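You operate a simulated robot arm through the tools that you are given. There is no shell and no other tool. Be economical: measure what you need, move in short steps, check, and stop when the job is done.

The job below is to be done with a simulated robot arm. You get a single attempt, and the scene is never put back.

TASK
Scrub the smear mark off the sink top with soap.
Fine: lay the blue lid on the drying bench top, load the purple brush in the soap tin; brush back in its spot, lid back on the tin. Set down upright: purple brush. What is to be rubbed or washed off counts as gone when no trace of it is left.

The check looks at the end state, three seconds after you hand in, the way a careful person would. Anything else that was tipped, shoved, dropped, spilled or broken makes it a failure. A push-on lid holds only when it is set on centred and level and pressed home; a screw cap is set on level and turned clockwise until tight.

THE ROBOT
A 7-joint arm with a two-finger parallel gripper on a trunk, on a base that drives. Base frame: it is fixed to the floor where the robot stands at the start and does not move with it; the origin is under the middle of the robot, x ahead of it, y to its left, z up; the surface under the hand at the start is at about z = 0.88. Units: m, degrees, N and s.
With the tool pointing down near the work surface it reaches from about 0.36 to 0.74 m from the robot's upright axis, wherever it stands. Its first joint turns from -143.0 to 143.0 degrees. Places, roughly: drying bench top [0.8, 0.2, 0.9]; smear mark [1, -0.4, 0.9]. Payload 3 kg.
Tool frame: the origin (TCP) lies between the finger pads and is the grasp point; the fingertips stand 0.03 m ahead of it; z points along the fingers, y is the line along which they close. Largest opening 0.11 m; finger width 0.02, thickness 0.01; the body of the gripper, 0.048 by 0.112 m, starts 0.055 m behind the TCP.
Orientation is that of the tool frame in the base frame, as a unit quaternion [x, y, z, w]. With the fingers straight down and closing along the base's y, the tool's x points along the base's -x, its y along +y and its z along -z.

THE INTERFACE
- The arm moves only by the tool step_arm. Its argument "plan" is a list that holds one entry, the list of rows, each a list of 7 numbers: the shift along the base's x, y, z in m, then the turn, a rotation vector about the base's x, y, z in degrees, then the opening, from 0 (shut) to 1 (fully open). In form: [[[dx, dy, dz, wx, wy, wz, claw], ...]]. A call has 1 to 12 rows; each row is the pose to reach, as a shift and turn from the pose commanded when the call began. Each row takes 0.2 s and may step no farther than 0.05 m and 8.6 degrees from the row before; otherwise, or with a gripper value out of range, the whole call is refused. Where a pose cannot be reached the arm comes as near as it can. A force on the tool above 40 N (or 10 N above the force at the start of the call, whichever is more), or a blocked arm, ends the call early, and 0.2 s more pass. The fingers move at their own pace (about 0.108 m/s each) and stop on an object; they squeeze with about 25 N. The grip force told is the motor's: it shows also when the fingers shut on nothing. Time passes only in rows, and 0.2 s behind the last, so rows that repeat a pose let the fingers close. The reply holds the time, the measured pose of the TCP, the force on the tool along the base axes, the opening and the grip force, in the units named above and with some noise, with the torque about the TCP (base axes, N m) and any sound that the robot's microphone picked up, and new pictures: "views" is both (left out), scene, wrist or none.
- Cameras (640 x 400 px; columns grow to the right, rows downward): "scene" is now at [0.1446, 0.0078, 1.6979]; the picture's right is [0.21, -0.98, -0.00], its down [-0.82, -0.17, -0.55] and it looks along [0.54, 0.11, -0.83] (base axes); focal length 286 px, centre (320, 200). "wrist" rides on the gripper at [0.072, 0.017, -0.103] in the tool frame; the picture's right is [-0.23, 0.97, 0.00], its down [-0.76, -0.18, -0.62] and it looks along [-0.61, -0.14, 0.78] (tool axes); focal length 222 px, centre (320, 200). There is no depth. A picture from a camera that has moved, and an enlarged one, comes with that camera's place and axes in the base frame and with its lens. The place of the scene camera against the robot may be out by one fixed shift of up to 0.012 m in any direction.
- slide_trunk(by): slides the trunk up (or, below 0, down) by that many m; the arm and the scene camera ride with it, the base frame stays. It gives what a move gives, with no picture.
- drive_base(legs): drives the robot by 1 to 6 legs, each [ahead, left, turn to the left] in m, m and degrees, along the robot's own axes; the way and the turn of a leg run together, so that a leg with both is an arc; at most 1.5 m and 180 degrees a leg. The arm and the cameras ride along, it lands a little off, and it stops where it bumps. It gives what a move gives, and a new picture of the scene camera.
- turn_head(pan, tilt): turns the head with the scene camera to pan (to the left, within 86 degrees either way) and tilt (down, from -29 to 69), counted from straight ahead of the robot. It gives what a move gives, and a new picture of the scene camera.
- enlarge(camera, box): a new picture of the part [left, top, right, bottom] of that camera's present view, enlarged. The clock stands still meanwhile.
- sign_off(): hands the job in; it is judged then, once.

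Go step by step. Nothing tells you exact positions but the pictures and the camera data: compare them with the known pose of the tool, close in by small moves and look again before you grip or let go. The budget is 120 turns and 260 pictures, counting those below and the enlarged ones. Unless the task says otherwise, let go and move clear before handing in, and close with one line.

The tools are called after "Emit:" as a command line: name --argument value ..., lists and objects as JSON in quotes. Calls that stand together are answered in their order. step_arm: Moves the arm, as the interface text tells. Its arguments: {"type":"object","properties":{"plan":{"type":"array","items":{"type":"array","items":{"type":"array","items":{"type":"number"}}}},"views":{"type":"string","enum":["both","scene","wrist","none"]}},"required":["plan"]} The other tools are called the same way: slide_trunk (by) slides the trunk up or down; drive_base (legs) drives the base; turn_head (pan, tilt) turns the head that bears the scene camera; enlarge (camera, box) takes an enlarged picture of a part of a camera's view; sign_off () hands the job in.

At the start:

```text
t: 0.0
position: [0.7432, -0.1615, 1.1253]
orientation: [0.001, 1.0, 0.0, -0.001]
force: [0.3, 0.6, -0.4]
wrist_torque: [0.01, 0.02, 0.02]
finger_gap: 0.1099
grasp_force: 0.1
trunk travel left (down, up): [-0.825, 0.065]
robot x, y, heading: [-0.0017, -0.0033, 0.1]
head pan, tilt: [11.9, 56.6]
```

scene: 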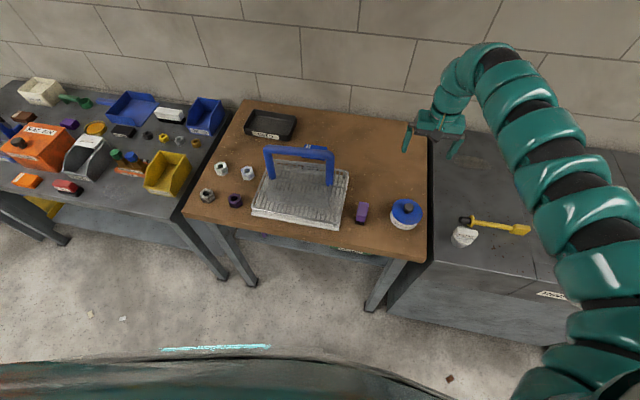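
wrist: 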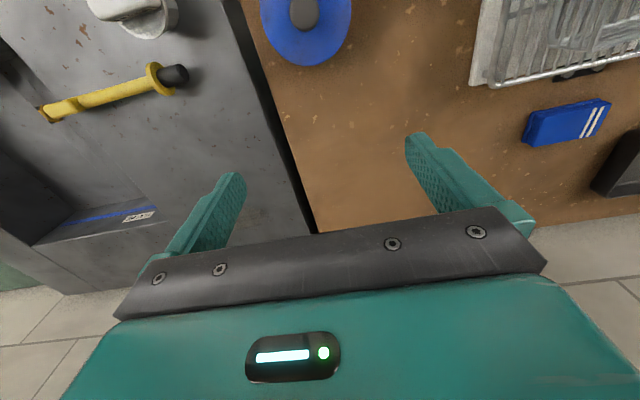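

I see the brown drying bench with a blue-lidded tin near its right front corner and a purple thing beside it that may be the brush. The grey sink top lies to the right, so I'll zoom in on these.

Emit:
enlarge --camera "scene" --box '[330, 160, 450, 250]'

Emit:
enlarge --camera "scene" --box '[420, 120, 580, 260]'

Emit:
enlarge --camera "scene" --box '[180, 90, 360, 240]'

```text
4.44 times, centred on (390, 205) of scene
camera zoom: at [0.1446, 0.0078, 1.6979], right [0.21, -0.98, 0.0], down [-0.82, -0.17, -0.55], along [0.54, 0.11, -0.83], focal length 1270 px, centre (9, 178)
```

zoom: 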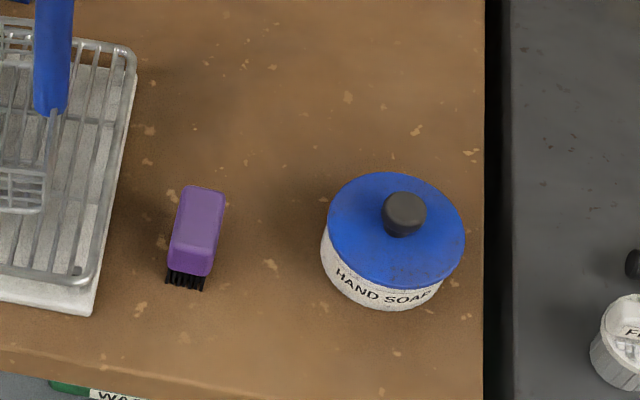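

```text
2.86 times, centred on (500, 190) of scene
camera zoom: at [0.1446, 0.0078, 1.6979], right [0.21, -0.98, 0.0], down [-0.82, -0.17, -0.55], along [0.54, 0.11, -0.83], focal length 817 px, centre (-194, 229)
```

zoom: 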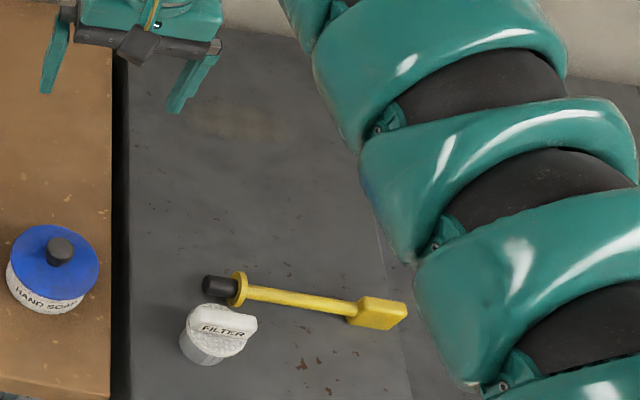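

```text
2.67 times, centred on (270, 165) of scene
camera zoom: at [0.1446, 0.0078, 1.6979], right [0.21, -0.98, 0.0], down [-0.82, -0.17, -0.55], along [0.54, 0.11, -0.83], focal length 762 px, centre (453, 293)
```

zoom: 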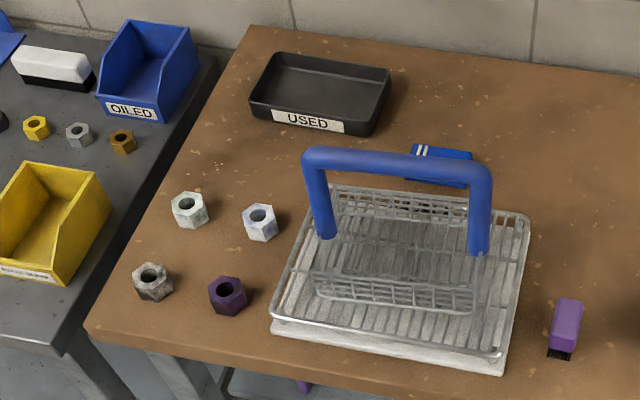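

The brush stands upright on its bristles near (0.64, -0.03). The tin is near (0.647, -0.16), and the smear is faint, near (0.95, -0.395). I'll bring the wrist camera over the tin for a closer measurement.

Emit:
step_arm --plan '[[[-0.04, 0.0, 0, 0, 0, 0, 1], [-0.08, 0.02, 0, 0, 0, 0, 1], [-0.12, 0.04, 0, 0, 0, 0, 1], [-0.15, 0.06, 0, 0, 0, 0, 1], [-0.15, 0.06, 0, 0, 0, 0, 1]]]'

```text
t: 1.2
position: [0.7068, -0.0853, 1.1156]
orientation: [0.002, 1.0, 0.0, -0.001]
force: [1.0, 1.0, -0.4]
wrist_torque: [-0.01, -0.02, -0.02]
finger_gap: 0.11
grasp_force: 0.1
out of reach, approached as far as the arm can: row 1, 2, 3, 4, 5
trunk travel left (down, up): [-0.825, 0.065]
robot x, y, heading: [-0.0006, -0.0009, 0.2]
head pan, tilt: [11.9, 56.6]
camera scene: at [0.1441, 0.0064, 1.698], right [0.21, -0.98, 0.0], down [-0.82, -0.17, -0.55], along [0.54, 0.11, -0.83], focal length 286 px, centre (320, 200)
camera wrist: at [0.6347, -0.0676, 1.2175], right [0.23, 0.97, 0.0], down [0.76, -0.18, 0.62], along [0.6, -0.14, -0.78], focal length 222 px, centre (320, 200)
```

scene: 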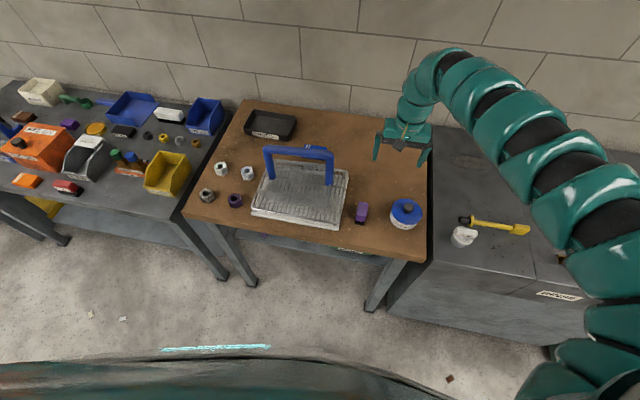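
wrist: 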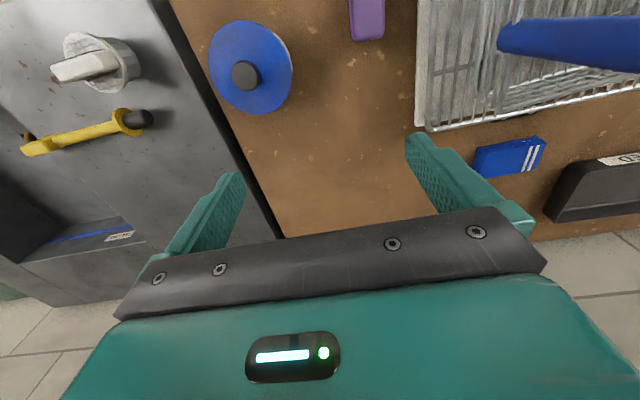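

The arm can't fold back that far at this height, so I'll go lower and then back.

Emit:
step_arm --plan '[[[0, 0, -0.03, 0, 0, 0, 1], [0, 0, -0.06, 0, 0, 0, 1], [-0.04, 0.0, -0.06, 0, 0, 0, 1], [-0.08, 0, -0.06, 0, 0, 0, 1], [-0.11, 0, -0.06, 0, 0, 0, 1], [-0.11, 0, -0.06, 0, 0, 0, 1]]]'

```text
t: 2.6
position: [0.6862, -0.0703, 1.0263]
orientation: [0.001, 1.0, 0.0, 0.0]
force: [0.0, 1.0, -0.2]
wrist_torque: [0.02, 0.01, 0.03]
finger_gap: 0.11
grasp_force: 0.0
out of reach, approached as far as the arm can: row 3, 4, 5, 6
trunk travel left (down, up): [-0.825, 0.065]
robot x, y, heading: [-0.0016, 0.0035, 0.3]
head pan, tilt: [11.9, 56.6]
camera scene: at [0.145, 0.0081, 1.6979], right [0.21, -0.98, 0.0], down [-0.82, -0.17, -0.55], along [0.54, 0.11, -0.83], focal length 286 px, centre (320, 200)
camera wrist: at [0.613, -0.0519, 1.1288], right [0.23, 0.97, 0.0], down [0.76, -0.18, 0.62], along [0.61, -0.14, -0.78], focal length 222 px, centre (320, 200)
```

scene: 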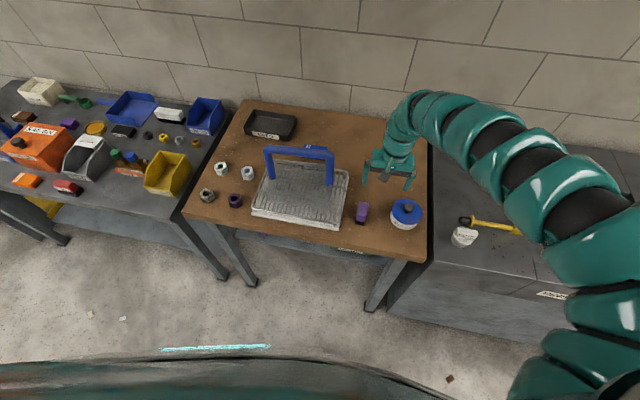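
wrist: 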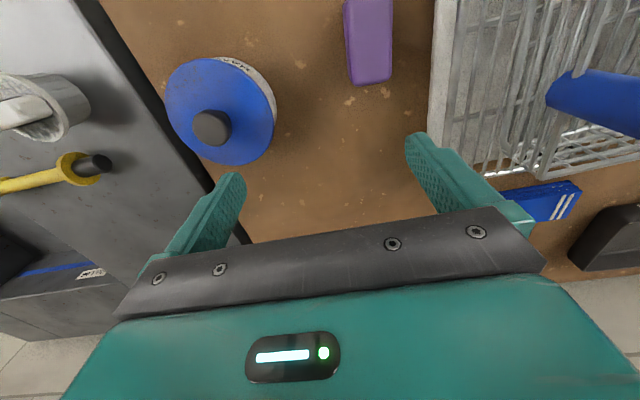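

I now put the tin near (0.655, -0.16). Next I'll move over it at about z 1.04.

Emit:
step_arm --plan '[[[0, -0.03, 0.0, 0, 0, 0, 1], [-0.01, -0.06, 0.0, 0, 0, 0, 1], [-0.03, -0.09, 0.0, 0, 0, 0, 1], [-0.03, -0.09, 0.0, 0, 0, 0, 1]]]'

```text
t: 3.6
position: [0.6894, -0.1555, 1.0124]
orientation: [-0.001, 1.0, 0.001, -0.001]
force: [0.5, -0.1, 0.3]
wrist_torque: [-0.01, 0.01, 0.01]
finger_gap: 0.11
grasp_force: 0.0
out of reach, approached as far as the arm can: row 1, 2, 3, 4
trunk travel left (down, up): [-0.825, 0.065]
robot x, y, heading: [0.0027, -0.003, -0.0]
head pan, tilt: [11.9, 56.6]
camera scene: at [0.1446, 0.0089, 1.6979], right [0.21, -0.98, 0.0], down [-0.82, -0.17, -0.55], along [0.54, 0.11, -0.83], focal length 286 px, centre (320, 200)
camera wrist: at [0.6167, -0.1377, 1.1156], right [0.23, 0.97, 0.0], down [0.76, -0.18, 0.62], along [0.61, -0.14, -0.78], focal length 222 px, centre (320, 200)
```

scene: 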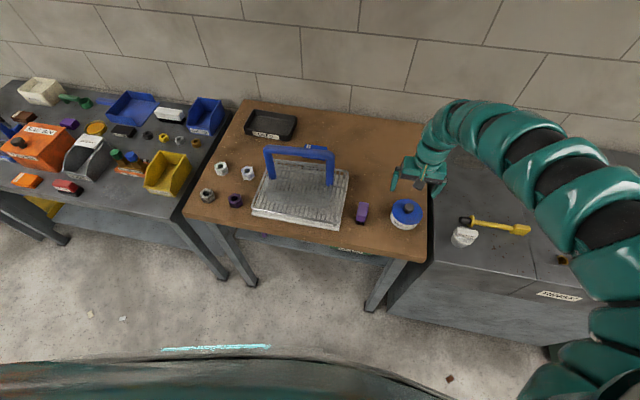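
wrist: 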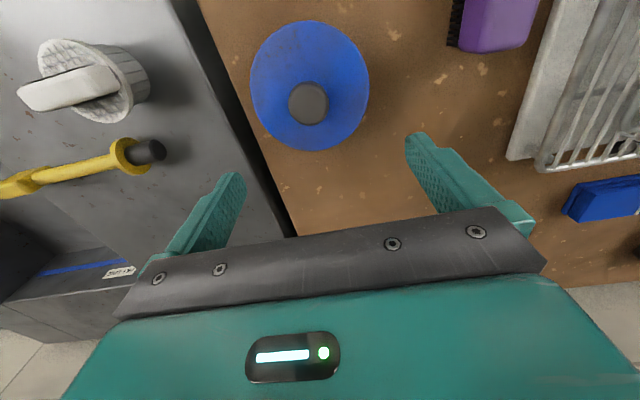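

The inner reach limit is about 0.7 m at this trunk height. I'll raise the trunk a little to see whether the arm folds better.

Emit:
slide_trunk --by 0.06

Emit:
step_arm --plan '[[[0, 0, -0.04, 0, 0, 0, 1], [-0.03, 0, -0.06, 0, 0, 0, 1], [-0.06, 0, -0.06, 0, 0, 0, 1], [-0.06, 0, -0.06, 0, 0, 0, 1]]]' --views "none"

```text
t: 4.6
position: [0.6882, -0.1563, 1.0732]
orientation: [0.001, 1.0, 0.0, -0.001]
force: [0.4, 0.2, 0.3]
wrist_torque: [-0.02, -0.01, 0.01]
finger_gap: 0.1101
grasp_force: 0.0
trunk travel left (down, up): [-0.885, 0.005]
robot x, y, heading: [0.0009, -0.0026, -0.3]
head pan, tilt: [11.9, 56.6]
```

```text
t: 5.6
position: [0.6453, -0.1562, 1.0017]
orientation: [0.001, 1.0, 0.0, 0.0]
force: [0.0, 0.1, 0.3]
wrist_torque: [0.01, -0.02, 0.01]
finger_gap: 0.1099
grasp_force: 0.0
out of reach, approached as far as the arm can: row 3, 4
trunk travel left (down, up): [-0.885, 0.005]
robot x, y, heading: [-0.0001, 0.0007, 0.0]
head pan, tilt: [11.9, 56.6]
```

Raising the trunk helped. I'll take a wrist and scene look from here, above the tin.

Emit:
step_arm --plan '[[[0, 0, 0, 0, 0, 0, 1]]]' --views "both"

Emit:
enlarge --camera "scene" --box '[345, 170, 441, 230]'

```text
t: 6.0
position: [0.6448, -0.1557, 1.0017]
orientation: [0.001, 1.0, 0.0, 0.0]
force: [-0.5, 0.8, 0.0]
wrist_torque: [0.03, 0.0, -0.01]
finger_gap: 0.1103
grasp_force: 0.1
trunk travel left (down, up): [-0.885, 0.005]
robot x, y, heading: [-0.0018, -0.0, -0.0]
head pan, tilt: [11.9, 56.6]
camera scene: at [0.1446, 0.0075, 1.7579], right [0.21, -0.98, 0.0], down [-0.82, -0.17, -0.55], along [0.54, 0.11, -0.83], focal length 286 px, centre (320, 200)
camera wrist: at [0.5735, -0.1372, 1.1046], right [0.23, 0.97, 0.0], down [0.76, -0.18, 0.62], along [0.6, -0.14, -0.78], focal length 222 px, centre (320, 200)
```

scene: 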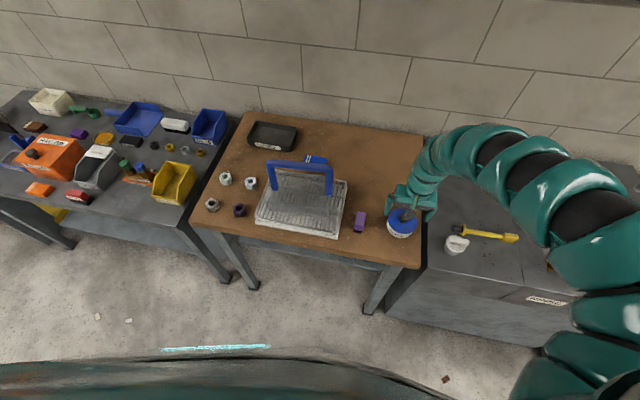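
wrist: 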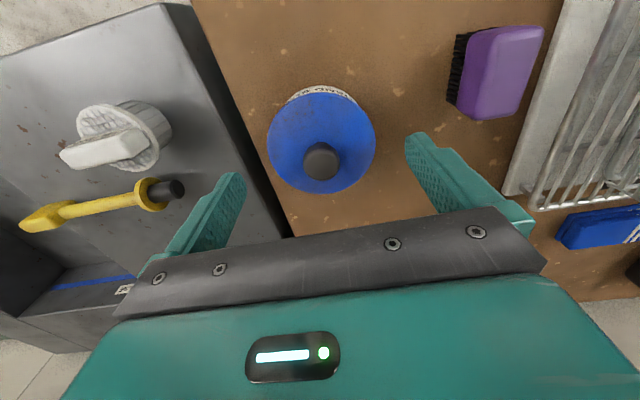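

```text
6.67 times, centred on (393, 200) of scene
camera zoom: at [0.1446, 0.0075, 1.7579], right [0.21, -0.98, 0.0], down [-0.82, -0.17, -0.55], along [0.54, 0.11, -0.83], focal length 1906 px, centre (-167, 200)
```

zoom: 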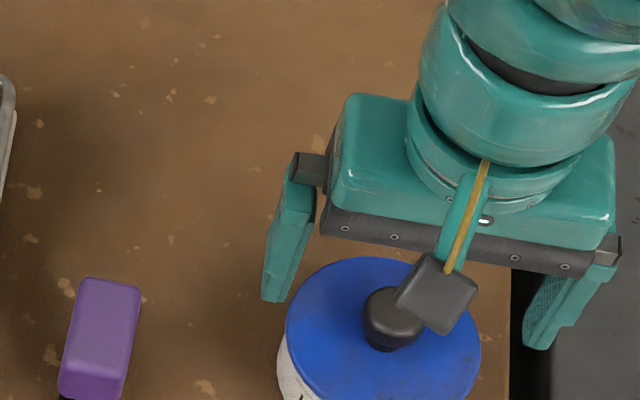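

Triangulating from the wrist views puts the knob top at about (0.658, -0.156, 0.946) and the lid face near z 0.92. I'll descend around the knob.

Emit:
step_arm --plan '[[[0.012, 0, 0, 0, 0, 0, 0.6], [0.012, 0, -0.02, 0, 0, 0, 0.6], [0.012, 0, -0.035, 0, 0, 0, 0.6], [0.012, 0, -0.042, 0, 0, 0, 0.6], [0.012, 0, -0.042, 0, 0, 0, 0.6]]]'

Emit:
enlarge --camera "wrist" --box '[220, 90, 460, 240]'

Emit:
enlarge --camera "scene" --box '[353, 180, 449, 240]'

```text
t: 7.2
position: [0.6559, -0.1544, 0.9603]
orientation: [0.001, 1.0, 0.0, -0.001]
force: [-0.5, -0.6, -0.9]
wrist_torque: [0.01, 0.02, 0.0]
finger_gap: 0.0659
grasp_force: 0.0
trunk travel left (down, up): [-0.885, 0.005]
robot x, y, heading: [-0.002, -0.0021, 0.1]
head pan, tilt: [11.9, 56.6]
camera scene: at [0.1446, 0.0079, 1.7579], right [0.21, -0.98, 0.0], down [-0.82, -0.17, -0.55], along [0.54, 0.11, -0.83], focal length 286 px, centre (320, 200)
camera wrist: at [0.5838, -0.1366, 1.0631], right [0.23, 0.97, 0.0], down [0.76, -0.18, 0.62], along [0.61, -0.14, -0.78], focal length 222 px, centre (320, 200)
```

scene: 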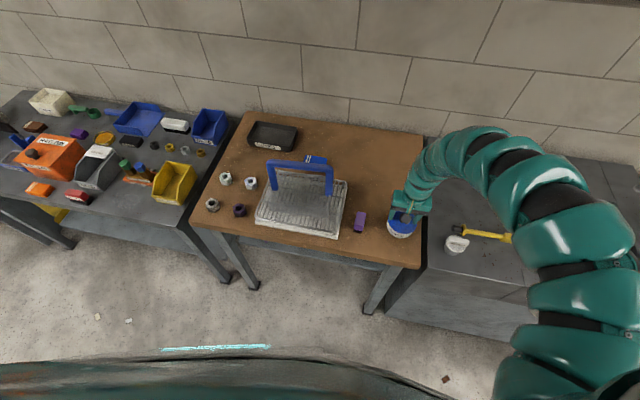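
wrist: 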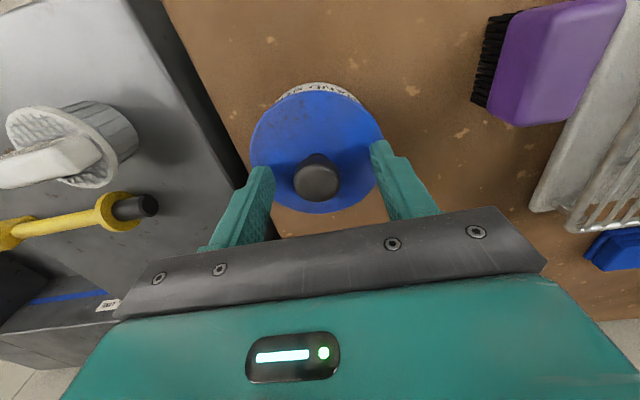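

```text
2.67 times, centred on (340, 165) of wrist
camera zoom: at [0.5838, -0.1366, 1.0631], right [0.23, 0.97, 0.0], down [0.76, -0.18, 0.62], along [0.61, -0.14, -0.78], focal length 592 px, centre (267, 293)
```

zoom: 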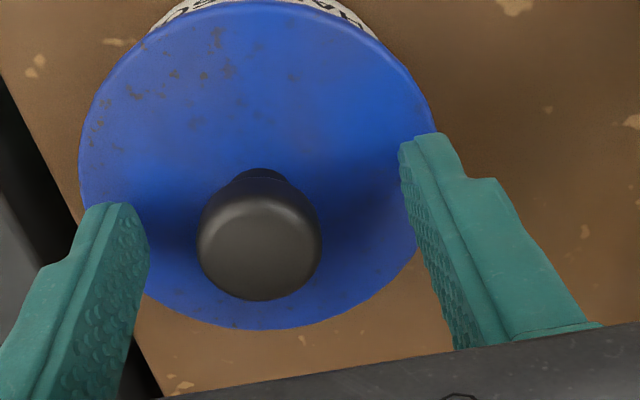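

```text
6.67 times, centred on (401, 210) of scene
camera zoom: at [0.1446, 0.0079, 1.7579], right [0.21, -0.98, 0.0], down [-0.82, -0.17, -0.55], along [0.54, 0.11, -0.83], focal length 1906 px, centre (-220, 133)
```

zoom: 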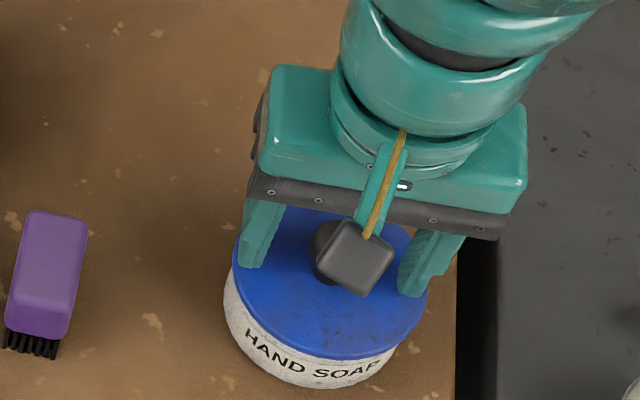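

The knob is centred between the fingers. I'll go 4 mm lower and close.

Emit:
step_arm --plan '[[[0.002, -0.001, -0.004, 0, 0, 0, 0.6], [0.002, -0.001, -0.004, 0, 0, 0, 0.0], [0.002, -0.001, -0.004, 0, 0, 0, 0.0], [0.002, -0.001, -0.004, 0, 0, 0, 0.0], [0.002, -0.001, -0.004, 0, 0, 0, 0]]]' --views "wrist"

```text
t: 8.4
position: [0.6587, -0.1552, 0.9565]
orientation: [0.001, 1.0, 0.0, 0.0]
force: [0.6, -0.9, 0.3]
wrist_torque: [-0.01, -0.03, -0.02]
finger_gap: 0.0289
grasp_force: 24.9
trunk travel left (down, up): [-0.885, 0.005]
robot x, y, heading: [-0.0061, -0.0022, 0.1]
head pan, tilt: [11.9, 56.6]
camera wrist: at [0.5865, -0.1373, 1.0592], right [0.23, 0.97, 0.0], down [0.76, -0.18, 0.62], along [0.61, -0.14, -0.78], focal length 222 px, centre (320, 200)
```

wrist: 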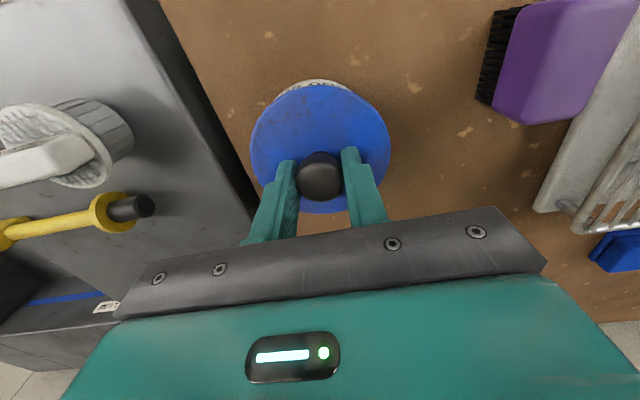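

The knob is held, so I'll lift slowly and see whether the lid pulls off or the tin comes with it.

Emit:
step_arm --plan '[[[0, 0, 0.004, 0, 0, 0, 0], [0, 0, 0.008, 0, 0, 0, 0], [0, 0, 0.014, 0, 0, 0, 0], [0, 0, 0.02, 0, 0, 0, 0]]]'

Emit:
enlarge --camera "scene" --box '[353, 180, 449, 240]'

```text
t: 9.4
position: [0.6573, -0.1582, 0.9751]
orientation: [0.0, 1.0, 0.0, -0.001]
force: [-0.2, -0.7, 0.3]
wrist_torque: [0.0, -0.02, -0.01]
finger_gap: 0.0288
grasp_force: 24.8
trunk travel left (down, up): [-0.885, 0.005]
robot x, y, heading: [0.0015, -0.0011, -0.2]
head pan, tilt: [11.9, 56.6]
camera scene: at [0.1443, 0.0077, 1.7579], right [0.21, -0.98, 0.0], down [-0.82, -0.17, -0.55], along [0.54, 0.11, -0.83], focal length 286 px, centre (320, 200)
camera wrist: at [0.5852, -0.1391, 1.0788], right [0.23, 0.97, 0.0], down [0.76, -0.18, 0.62], along [0.61, -0.14, -0.78], focal length 222 px, centre (320, 200)
```

scene: 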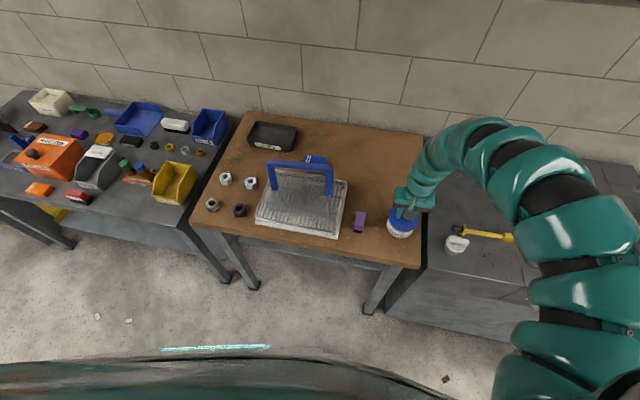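
wrist: 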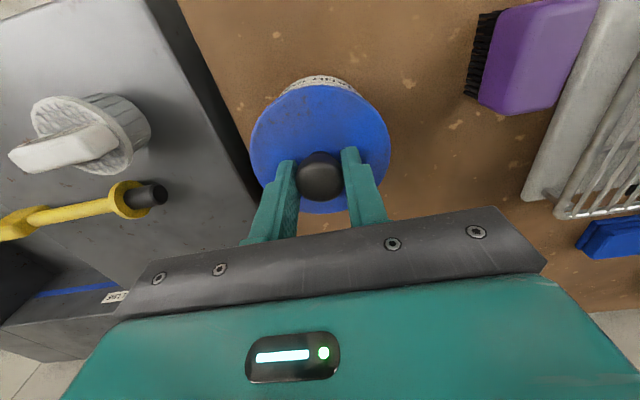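

```text
6.67 times, centred on (401, 210) of scene
camera zoom: at [0.1443, 0.0077, 1.7579], right [0.21, -0.98, 0.0], down [-0.82, -0.17, -0.55], along [0.54, 0.11, -0.83], focal length 1906 px, centre (-220, 133)
```

zoom: 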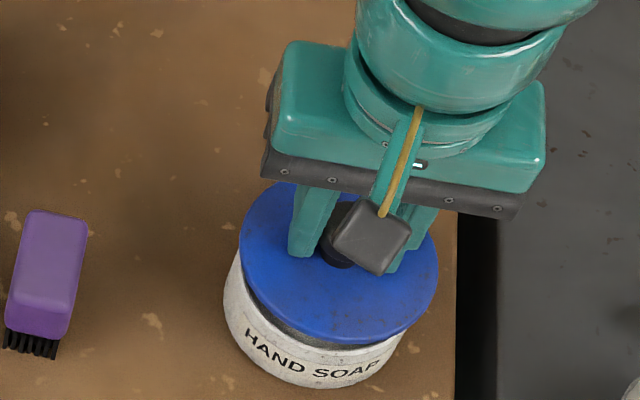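

The lid came off freely and the tin stayed put. Now I'll carry the lid to the clear bench area behind the tin, around (0.77, -0.11).

Emit:
step_arm --plan '[[[0, 0, 0.02, 0, 0, 0, 0], [0.03, 0.01, 0.03, 0, 0, 0, 0], [0.06, 0.02, 0.03, 0, 0, 0, 0], [0.09, 0.03, 0.03, 0, 0, 0, 0], [0.12, 0.045, 0.03, 0, 0, 0, 0], [0.12, 0.045, 0.01, 0, 0, 0, 0], [0.12, 0.045, -0.01, 0, 0, 0, 0], [0.12, 0.045, -0.02, 0, 0, 0, 0]]]'

```text
t: 11.2
position: [0.7632, -0.1093, 0.9772]
orientation: [0.001, 1.0, 0.0, 0.0]
force: [0.8, 0.7, -1.1]
wrist_torque: [-0.03, 0.02, 0.01]
finger_gap: 0.0291
grasp_force: 25.0
out of reach, approached as far as the arm can: row 5, 6, 7, 8
trunk travel left (down, up): [-0.885, 0.005]
robot x, y, heading: [-0.0023, -0.0031, -0.1]
head pan, tilt: [11.9, 56.6]
camera scene: at [0.1444, 0.0085, 1.7579], right [0.21, -0.98, 0.0], down [-0.82, -0.17, -0.55], along [0.54, 0.11, -0.83], focal length 286 px, centre (320, 200)
camera wrist: at [0.6912, -0.0906, 1.0795], right [0.23, 0.97, 0.0], down [0.76, -0.18, 0.62], along [0.61, -0.14, -0.78], focal length 222 px, centre (320, 200)
```

scene: 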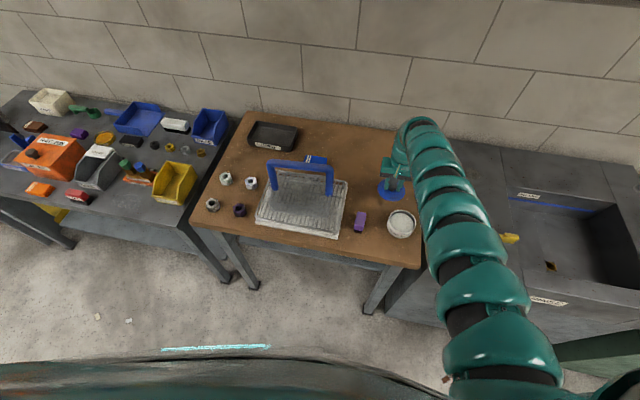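
wrist: 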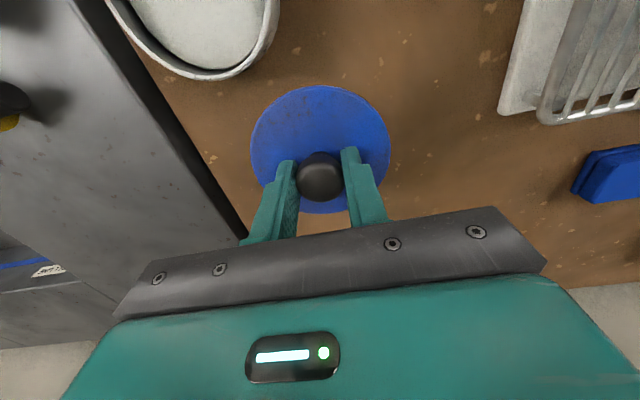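

The lid is over clear bench behind the tin, at the arm's outer limit. I'll lower it with the trunk and then feel for contact with small arm steps.

Emit:
slide_trunk --by -0.04

Emit:
step_arm --plan '[[[0, 0.01, -0.004, 0, 0, 0, 0], [0, 0.01, -0.006, 0, 0, 0, 0]]]' --views "both"

Emit:
enlarge --camera "scene" --box '[345, 150, 441, 240]'

```text
t: 12.0
position: [0.7641, -0.1089, 0.9372]
orientation: [0.001, 1.0, 0.0, -0.001]
force: [0.3, -0.5, -0.5]
wrist_torque: [-0.04, -0.01, -0.02]
finger_gap: 0.0289
grasp_force: 25.1
trunk travel left (down, up): [-0.845, 0.045]
robot x, y, heading: [-0.0027, 0.0001, 0.1]
head pan, tilt: [11.9, 56.6]
```

```text
t: 12.6
position: [0.7604, -0.0995, 0.9328]
orientation: [0.0, 1.0, 0.0, -0.001]
force: [-0.6, 0.8, -1.3]
wrist_torque: [-0.01, 0.03, 0.0]
finger_gap: 0.0286
grasp_force: 24.7
out of reach, approached as far as the arm can: row 1, 2
trunk travel left (down, up): [-0.845, 0.045]
robot x, y, heading: [0.0032, 0.0003, 0.1]
head pan, tilt: [11.9, 56.6]
camera scene: at [0.1447, 0.0075, 1.7179], right [0.21, -0.98, 0.0], down [-0.82, -0.17, -0.55], along [0.54, 0.11, -0.83], focal length 286 px, centre (320, 200)
camera wrist: at [0.6886, -0.0821, 1.0359], right [0.23, 0.97, 0.0], down [0.76, -0.18, 0.62], along [0.61, -0.14, -0.78], focal length 222 px, centre (320, 200)
```

scene: 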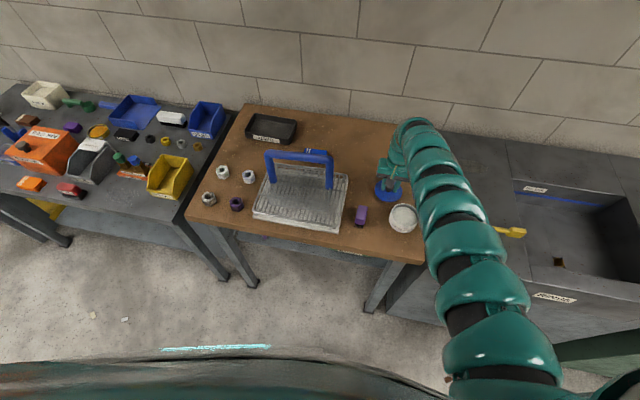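
wrist: 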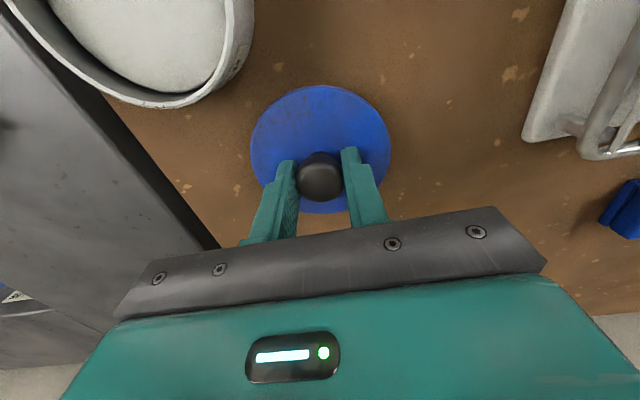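

```text
4.44 times, centred on (393, 195) of scene
camera zoom: at [0.1447, 0.0075, 1.7179], right [0.21, -0.98, 0.0], down [-0.82, -0.17, -0.55], along [0.54, 0.11, -0.83], focal length 1270 px, centre (-4, 222)
```

zoom: 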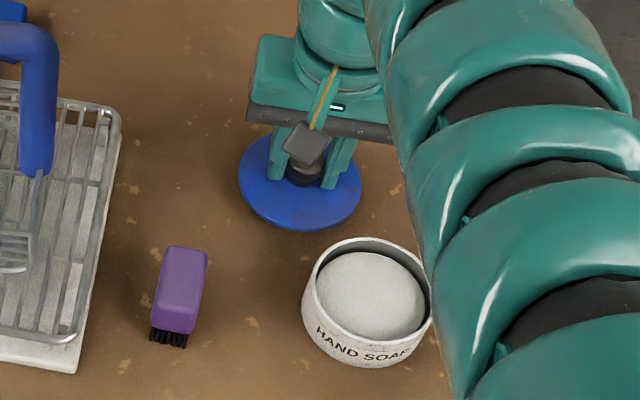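

The bench below is clear. I'll lower in fine steps until the force shows contact.

Emit:
step_arm --plan '[[[-0.01, 0, -0.005, 0, 0, 0, 0], [-0.012, 0, -0.01, 0, 0, 0, 0], [-0.012, 0, -0.013, 0, 0, 0, 0], [-0.012, 0, -0.016, 0, 0, 0, 0], [-0.012, 0, -0.019, 0, 0, 0, 0], [-0.012, 0, -0.022, 0, 0, 0, 0]]]' --views "wrist"

```text
t: 13.9
position: [0.7521, -0.0989, 0.9224]
orientation: [0.001, 1.0, 0.001, 0.004]
force: [-3.4, 0.3, 24.9]
wrist_torque: [-0.05, 0.48, -0.02]
finger_gap: 0.0288
grasp_force: 25.4
trunk travel left (down, up): [-0.845, 0.045]
robot x, y, heading: [-0.0032, 0.001, 0.1]
head pan, tilt: [11.9, 56.6]
stopped in row 6: the force on the tool passed its limit at 44 N (the readings are from after the stop); the commanded pose is now the measured one
camera wrist: at [0.6781, -0.0815, 1.0239], right [0.23, 0.97, 0.0], down [0.76, -0.18, 0.63], along [0.61, -0.14, -0.78], focal length 222 px, centre (320, 200)
```

wrist: 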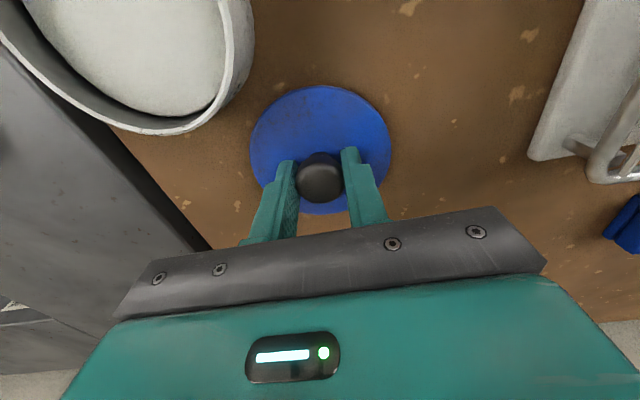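

Contact. I'll ease off, open partly and rise.

Emit:
step_arm --plan '[[[0, 0, 0.001, 0, 0, 0, 0], [0, 0, 0.001, 0, 0, 0, 0.55], [0, 0, 0.001, 0, 0, 0, 0.55], [0, 0, 0.02, 0, 0, 0, 0.55], [0, 0, 0.05, 0, 0, 0, 0.55], [0.0, 0, 0.08, 0, 0, 0, 0.55]]]'

Emit:
slide_trunk --by 0.045

```text
t: 15.3
position: [0.7518, -0.1031, 0.9954]
orientation: [0.0, 1.0, 0.0, 0.002]
force: [-0.6, -0.4, 0.1]
wrist_torque: [-0.06, -0.01, 0.02]
finger_gap: 0.0606
grasp_force: 0.0
trunk travel left (down, up): [-0.845, 0.045]
robot x, y, heading: [-0.0021, -0.0008, -0.2]
head pan, tilt: [11.9, 56.6]
camera scene: at [0.1443, 0.0079, 1.7178], right [0.21, -0.98, 0.0], down [-0.82, -0.17, -0.55], along [0.54, 0.11, -0.83], focal length 286 px, centre (320, 200)
camera wrist: at [0.6794, -0.0849, 1.099], right [0.23, 0.97, 0.0], down [0.76, -0.18, 0.63], along [0.61, -0.14, -0.78], focal length 222 px, centre (320, 200)
```

scene: 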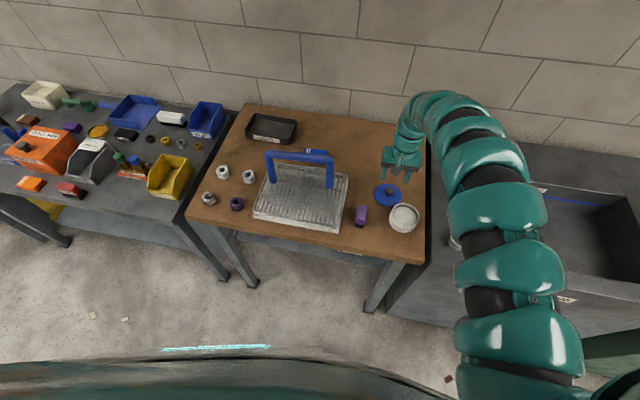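
wrist: 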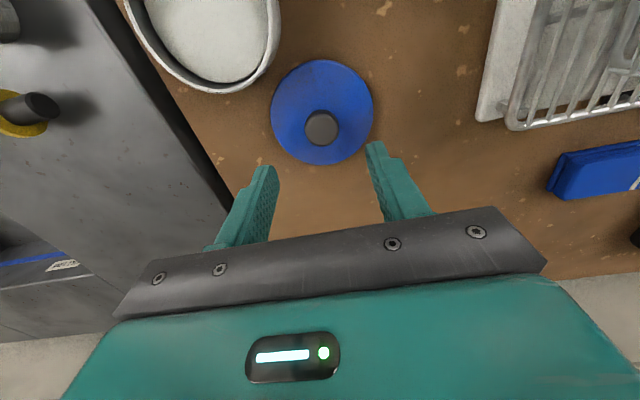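

```text
t: 16.1
position: [0.7533, -0.103, 1.042]
orientation: [0.001, 1.0, -0.001, 0.001]
force: [0.0, 0.2, -0.8]
wrist_torque: [0.0, -0.03, -0.02]
finger_gap: 0.0606
grasp_force: 0.0
trunk travel left (down, up): [-0.89, 0.0]
robot x, y, heading: [-0.0003, 0.002, 0.1]
head pan, tilt: [11.9, 56.6]
```

The lid lies flat on the bench. To reach the brush comfortably I'll drive back about 6 cm, with the hand high and clear.

Emit:
drive_base --legs '[[-0.06, 0, 0]]'

Emit:
step_arm --plan '[[[-0.02, 0.03, 0, 0, 0, 0, 0.7], [-0.04, 0.06, -0.01, 0, 0, 0, 0.7], [-0.05, 0.08, -0.03, 0, 0, 0, 0.7], [-0.05, 0.08, -0.03, 0, 0, 0, 0.7]]]'

```text
t: 17.1
position: [0.6898, -0.1027, 1.0427]
orientation: [0.001, 1.0, -0.001, 0.003]
force: [-0.1, -0.6, 0.2]
wrist_torque: [-0.01, -0.06, 0.01]
finger_gap: 0.0603
grasp_force: 0.0
trunk travel left (down, up): [-0.89, 0.0]
robot x, y, heading: [-0.0633, 0.0, 0.1]
head pan, tilt: [11.9, 56.6]
camera scene: at [0.0803, 0.0078, 1.7632], right [0.21, -0.98, 0.0], down [-0.82, -0.17, -0.55], along [0.54, 0.11, -0.83], focal length 286 px, centre (320, 200)
```

scene: 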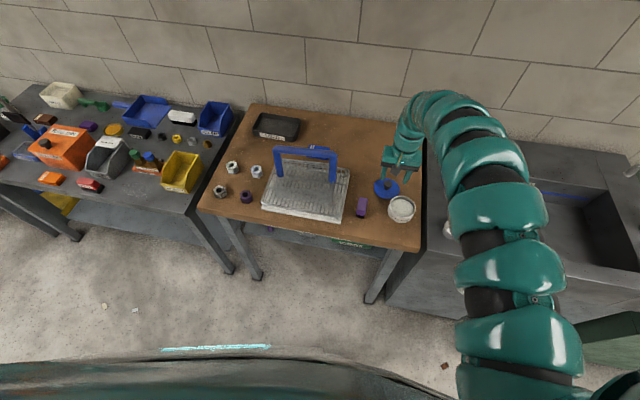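

```text
t: 18.1
position: [0.6423, -0.0227, 1.0151]
orientation: [0.001, 1.0, 0.001, 0.002]
force: [-0.5, -0.1, 0.3]
wrist_torque: [0.02, 0.0, 0.01]
finger_gap: 0.077
grasp_force: 0.0
trunk travel left (down, up): [-0.89, 0.0]
robot x, y, heading: [-0.0642, 0.0026, 0.0]
head pan, tilt: [11.9, 56.6]
camera scene: at [0.0822, 0.0073, 1.763], right [0.21, -0.98, 0.0], down [-0.82, -0.17, -0.55], along [0.54, 0.11, -0.83], focal length 286 px, centre (320, 200)
camera wrist: at [0.5683, -0.0042, 1.117], right [0.23, 0.97, 0.0], down [0.76, -0.18, 0.63], along [0.61, -0.14, -0.78], focal length 222 px, centre (320, 200)
```

scene: 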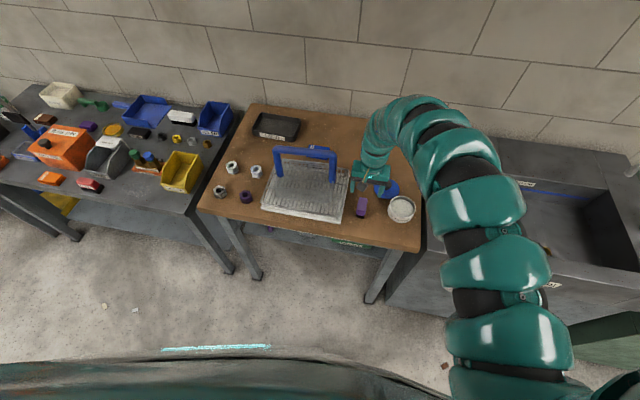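
wrist: 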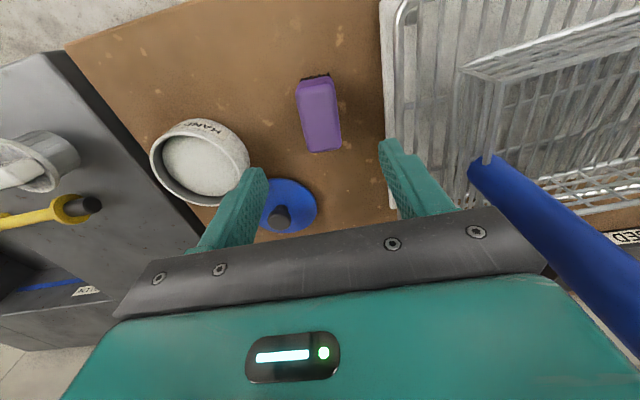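

The brush is in the wrist view, so I'll zoom to get its pose and yaw.

Emit:
enlarge --camera "wrist" --box '[240, 50, 400, 180]'

Emit:
enlarge --camera "scene" --box '[335, 175, 425, 230]'

```text
3.08 times, centred on (320, 115) of wrist
camera zoom: at [0.5683, -0.0042, 1.117], right [0.23, 0.97, 0.0], down [0.76, -0.18, 0.63], along [0.61, -0.14, -0.78], focal length 684 px, centre (320, 462)
```

zoom: 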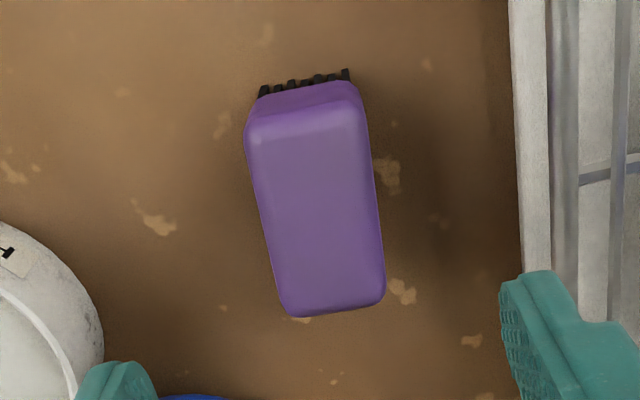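

```text
7.11 times, centred on (380, 202) of scene
camera zoom: at [0.0822, 0.0073, 1.763], right [0.21, -0.98, 0.0], down [-0.82, -0.17, -0.55], along [0.54, 0.11, -0.83], focal length 2033 px, centre (-107, 182)
```

zoom: 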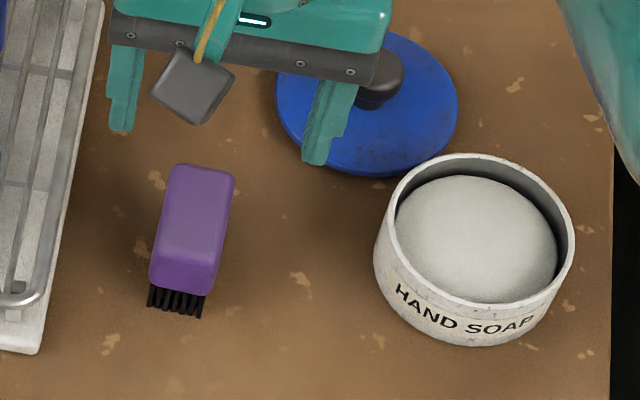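

The brush top is near z 0.93, centred around (0.632, -0.018) and yawed about -3°. I'll descend around it with a moderate opening and check before closing.

Emit:
step_arm --plan '[[[-0.01, 0.005, 0, 0, 0, -3, 0.5], [-0.01, 0.005, -0.02, 0, 0, -3, 0.5], [-0.01, 0.005, -0.04, 0, 0, -3, 0.5], [-0.01, 0.005, -0.055, 0, 0, -3, 0.5], [-0.01, 0.005, -0.055, 0, 0, -3, 0.5]]]'

Emit:
enlarge --camera "wrist" --box '[220, 80, 460, 240]'

Emit:
enlarge --camera "scene" --box '[335, 175, 425, 230]'

```text
t: 19.3
position: [0.6327, -0.0162, 0.9575]
orientation: [0.028, 1.0, 0.0, 0.002]
force: [0.0, 0.7, 0.2]
wrist_torque: [-0.02, -0.02, -0.01]
finger_gap: 0.0551
grasp_force: 0.0
trunk travel left (down, up): [-0.89, 0.0]
robot x, y, heading: [-0.0603, 0.0007, 0.0]
head pan, tilt: [11.9, 56.6]
camera scene: at [0.0828, 0.008, 1.7629], right [0.21, -0.98, 0.0], down [-0.82, -0.17, -0.55], along [0.54, 0.11, -0.83], focal length 286 px, centre (320, 200)
camera wrist: at [0.5611, 0.005, 1.0599], right [0.28, 0.96, 0.0], down [0.75, -0.22, 0.63], along [0.6, -0.17, -0.78], focal length 222 px, centre (320, 200)
```

scene: 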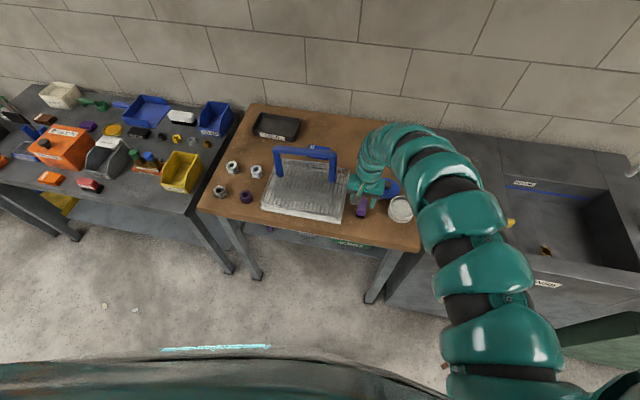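
wrist: 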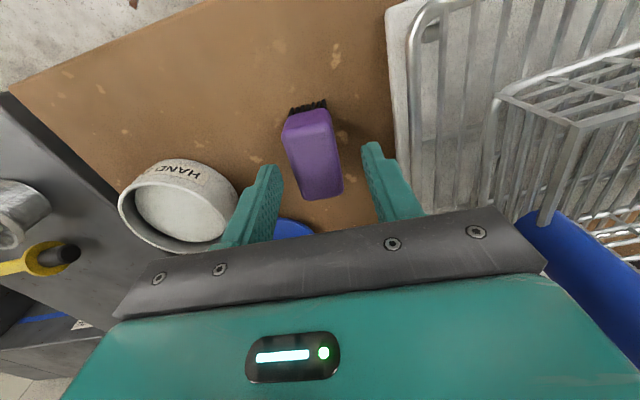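

```text
2.50 times, centred on (340, 160) of wrist
camera zoom: at [0.5611, 0.005, 1.0599], right [0.28, 0.96, 0.0], down [0.75, -0.22, 0.63], along [0.6, -0.17, -0.78], focal length 555 px, centre (270, 300)
```

zoom: 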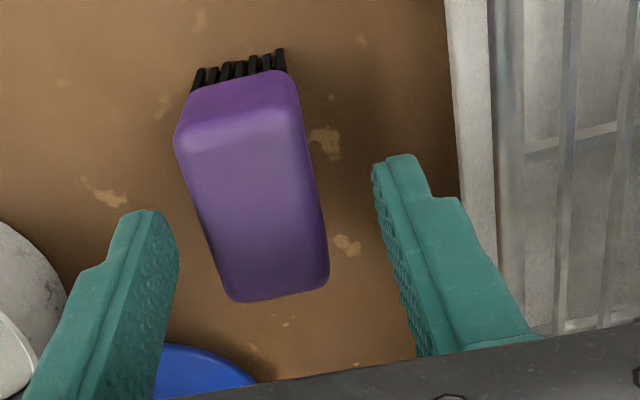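

```text
7.11 times, centred on (380, 202) of scene
camera zoom: at [0.0828, 0.008, 1.7629], right [0.21, -0.98, 0.0], down [-0.82, -0.17, -0.55], along [0.54, 0.11, -0.83], focal length 2033 px, centre (-107, 182)
```

zoom: 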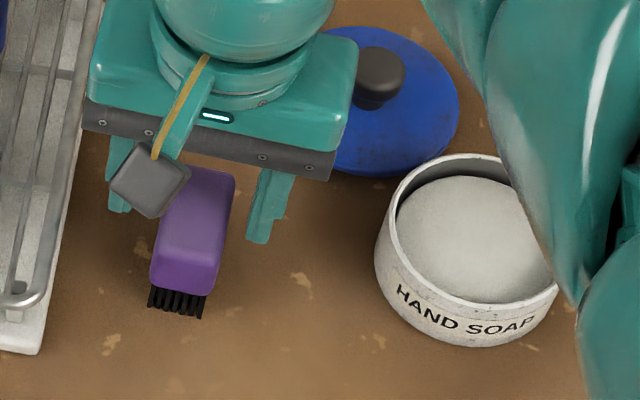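

It's aligned, with the brush top at 0.935 and centre (0.631, -0.017). I'll descend to TCP 0.932 and close.

Emit:
step_arm --plan '[[[-0.001, -0.001, -0.013, 0, 0, -1, 0.5], [-0.001, -0.001, -0.0255, 0, 0, -1, 0.5], [-0.001, -0.001, -0.0255, 0, 0, -1, 0.5], [-0.001, -0.001, -0.0255, 0, 0, -1, 0], [-0.001, -0.001, -0.0255, 0, 0, -1, 0], [-0.001, -0.001, -0.0255, 0, 0, -1, 0]]]'

Emit:
enlarge --camera "scene" --box '[335, 175, 425, 230]'

```text
t: 20.7
position: [0.6317, -0.0172, 0.9324]
orientation: [0.036, 0.999, 0.0, 0.002]
force: [-0.3, 0.0, 0.1]
wrist_torque: [0.01, 0.01, -0.02]
finger_gap: 0.0317
grasp_force: 24.9
trunk travel left (down, up): [-0.89, 0.0]
robot x, y, heading: [-0.0629, -0.0014, 0.2]
head pan, tilt: [11.9, 56.6]
camera scene: at [0.0831, 0.0079, 1.7629], right [0.21, -0.98, 0.0], down [-0.82, -0.17, -0.55], along [0.54, 0.11, -0.83], focal length 286 px, centre (320, 200)
camera wrist: at [0.5603, 0.0059, 1.0344], right [0.3, 0.95, 0.0], down [0.74, -0.23, 0.63], along [0.6, -0.18, -0.78], focal length 222 px, centre (320, 200)
```

scene: 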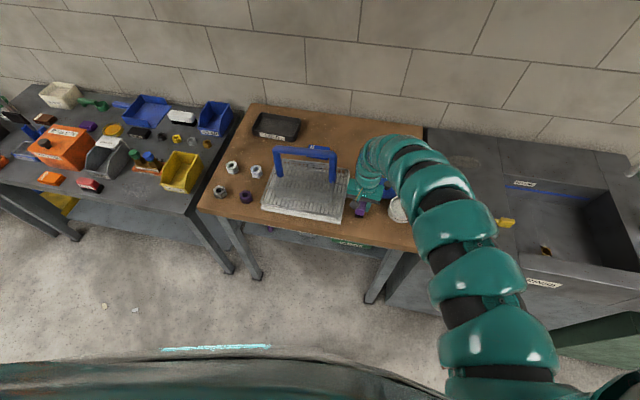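
wrist: 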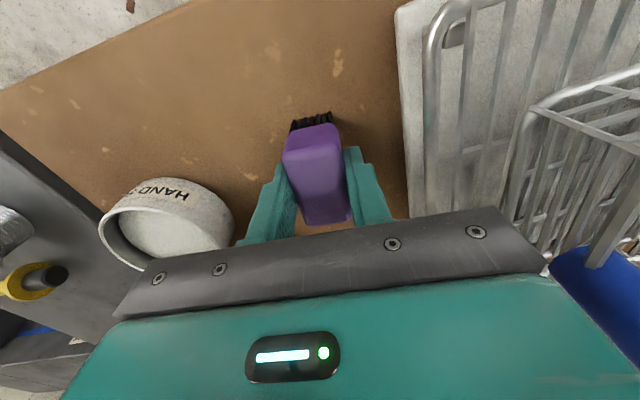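

```text
7.11 times, centred on (380, 202) of scene
camera zoom: at [0.0831, 0.0079, 1.7629], right [0.21, -0.98, 0.0], down [-0.82, -0.17, -0.55], along [0.54, 0.11, -0.83], focal length 2033 px, centre (-107, 182)
```

zoom: 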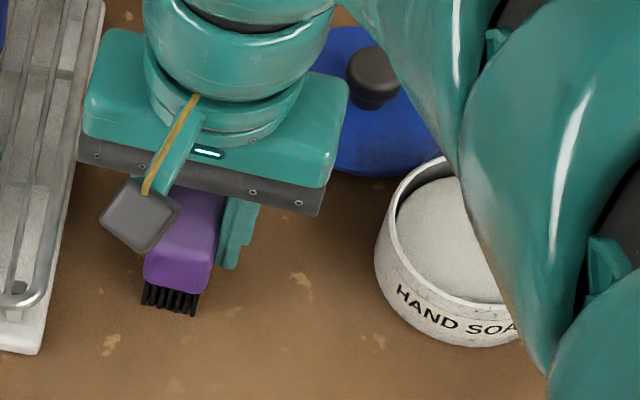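

The brush is held. I'll lift it and carry it over the soap tin.

Emit:
step_arm --plan '[[[0, 0, 0.03, 0, 0, 0, 0], [0.005, 0, 0.06, 0, 0, 0, 0], [0.01, -0.045, 0.065, 0, 0, 0, 0], [0.02, -0.09, 0.065, 0, 0, 0, 0], [0.025, -0.125, 0.065, 0, 0, 0, 0], [0.025, -0.138, 0.065, 0, 0, 0, 0], [0.025, -0.138, 0.065, 0, 0, 0, 0]]]'

Emit:
enlarge --camera "wrist" --box '[200, 60, 440, 240]'

Emit:
enlarge --camera "scene" --box '[355, 175, 445, 230]'

```text
t: 22.3
position: [0.6531, -0.1576, 0.994]
orientation: [0.036, 0.999, 0.0, 0.002]
force: [0.9, 0.2, -1.3]
wrist_torque: [-0.01, 0.01, -0.04]
finger_gap: 0.0316
grasp_force: 24.7
trunk travel left (down, up): [-0.89, 0.0]
robot x, y, heading: [-0.0626, -0.0013, 0.1]
head pan, tilt: [11.9, 56.6]
camera scene: at [0.0832, 0.0077, 1.7629], right [0.21, -0.98, 0.0], down [-0.82, -0.17, -0.55], along [0.54, 0.11, -0.83], focal length 286 px, centre (320, 200)
camera wrist: at [0.5828, -0.1341, 1.0965], right [0.3, 0.96, 0.0], down [0.74, -0.23, 0.63], along [0.6, -0.18, -0.78], focal length 222 px, centre (320, 200)
```

scene: 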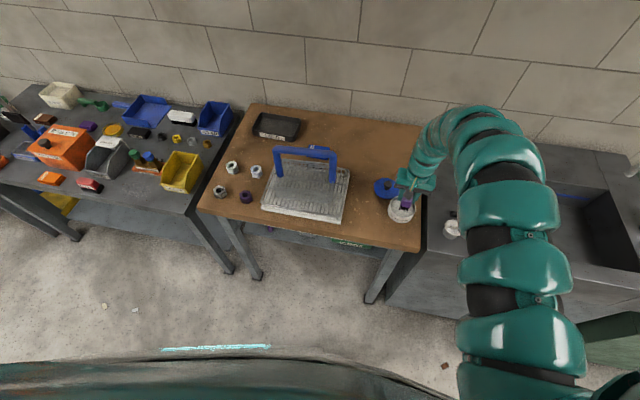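
wrist: 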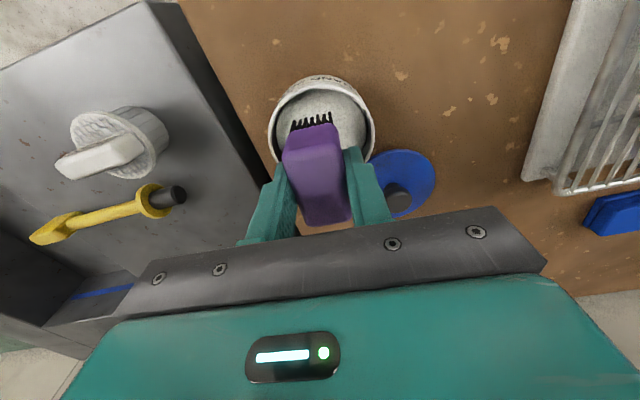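

```text
2.22 times, centred on (320, 150) of wrist
camera zoom: at [0.5828, -0.1341, 1.0965], right [0.3, 0.96, 0.0], down [0.74, -0.23, 0.63], along [0.6, -0.18, -0.78], focal length 494 px, centre (320, 311)
```

zoom: 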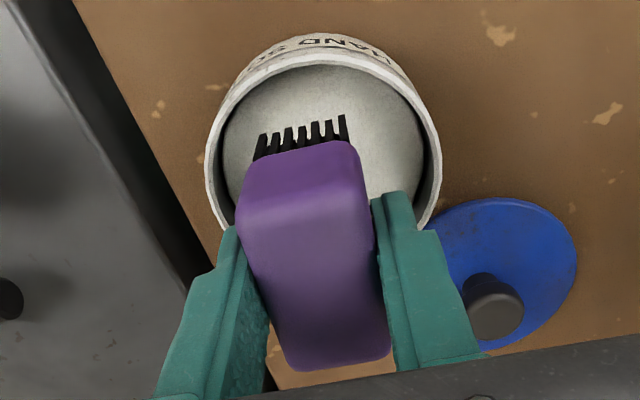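

```text
7.11 times, centred on (400, 202) of scene
camera zoom: at [0.0832, 0.0077, 1.7629], right [0.21, -0.98, 0.0], down [-0.82, -0.17, -0.55], along [0.54, 0.11, -0.83], focal length 2033 px, centre (-249, 182)
```

zoom: 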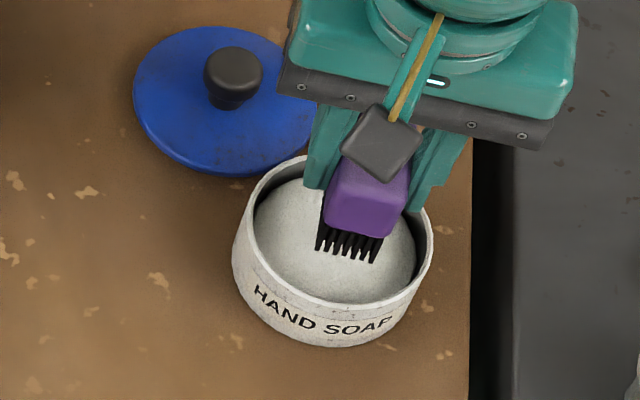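

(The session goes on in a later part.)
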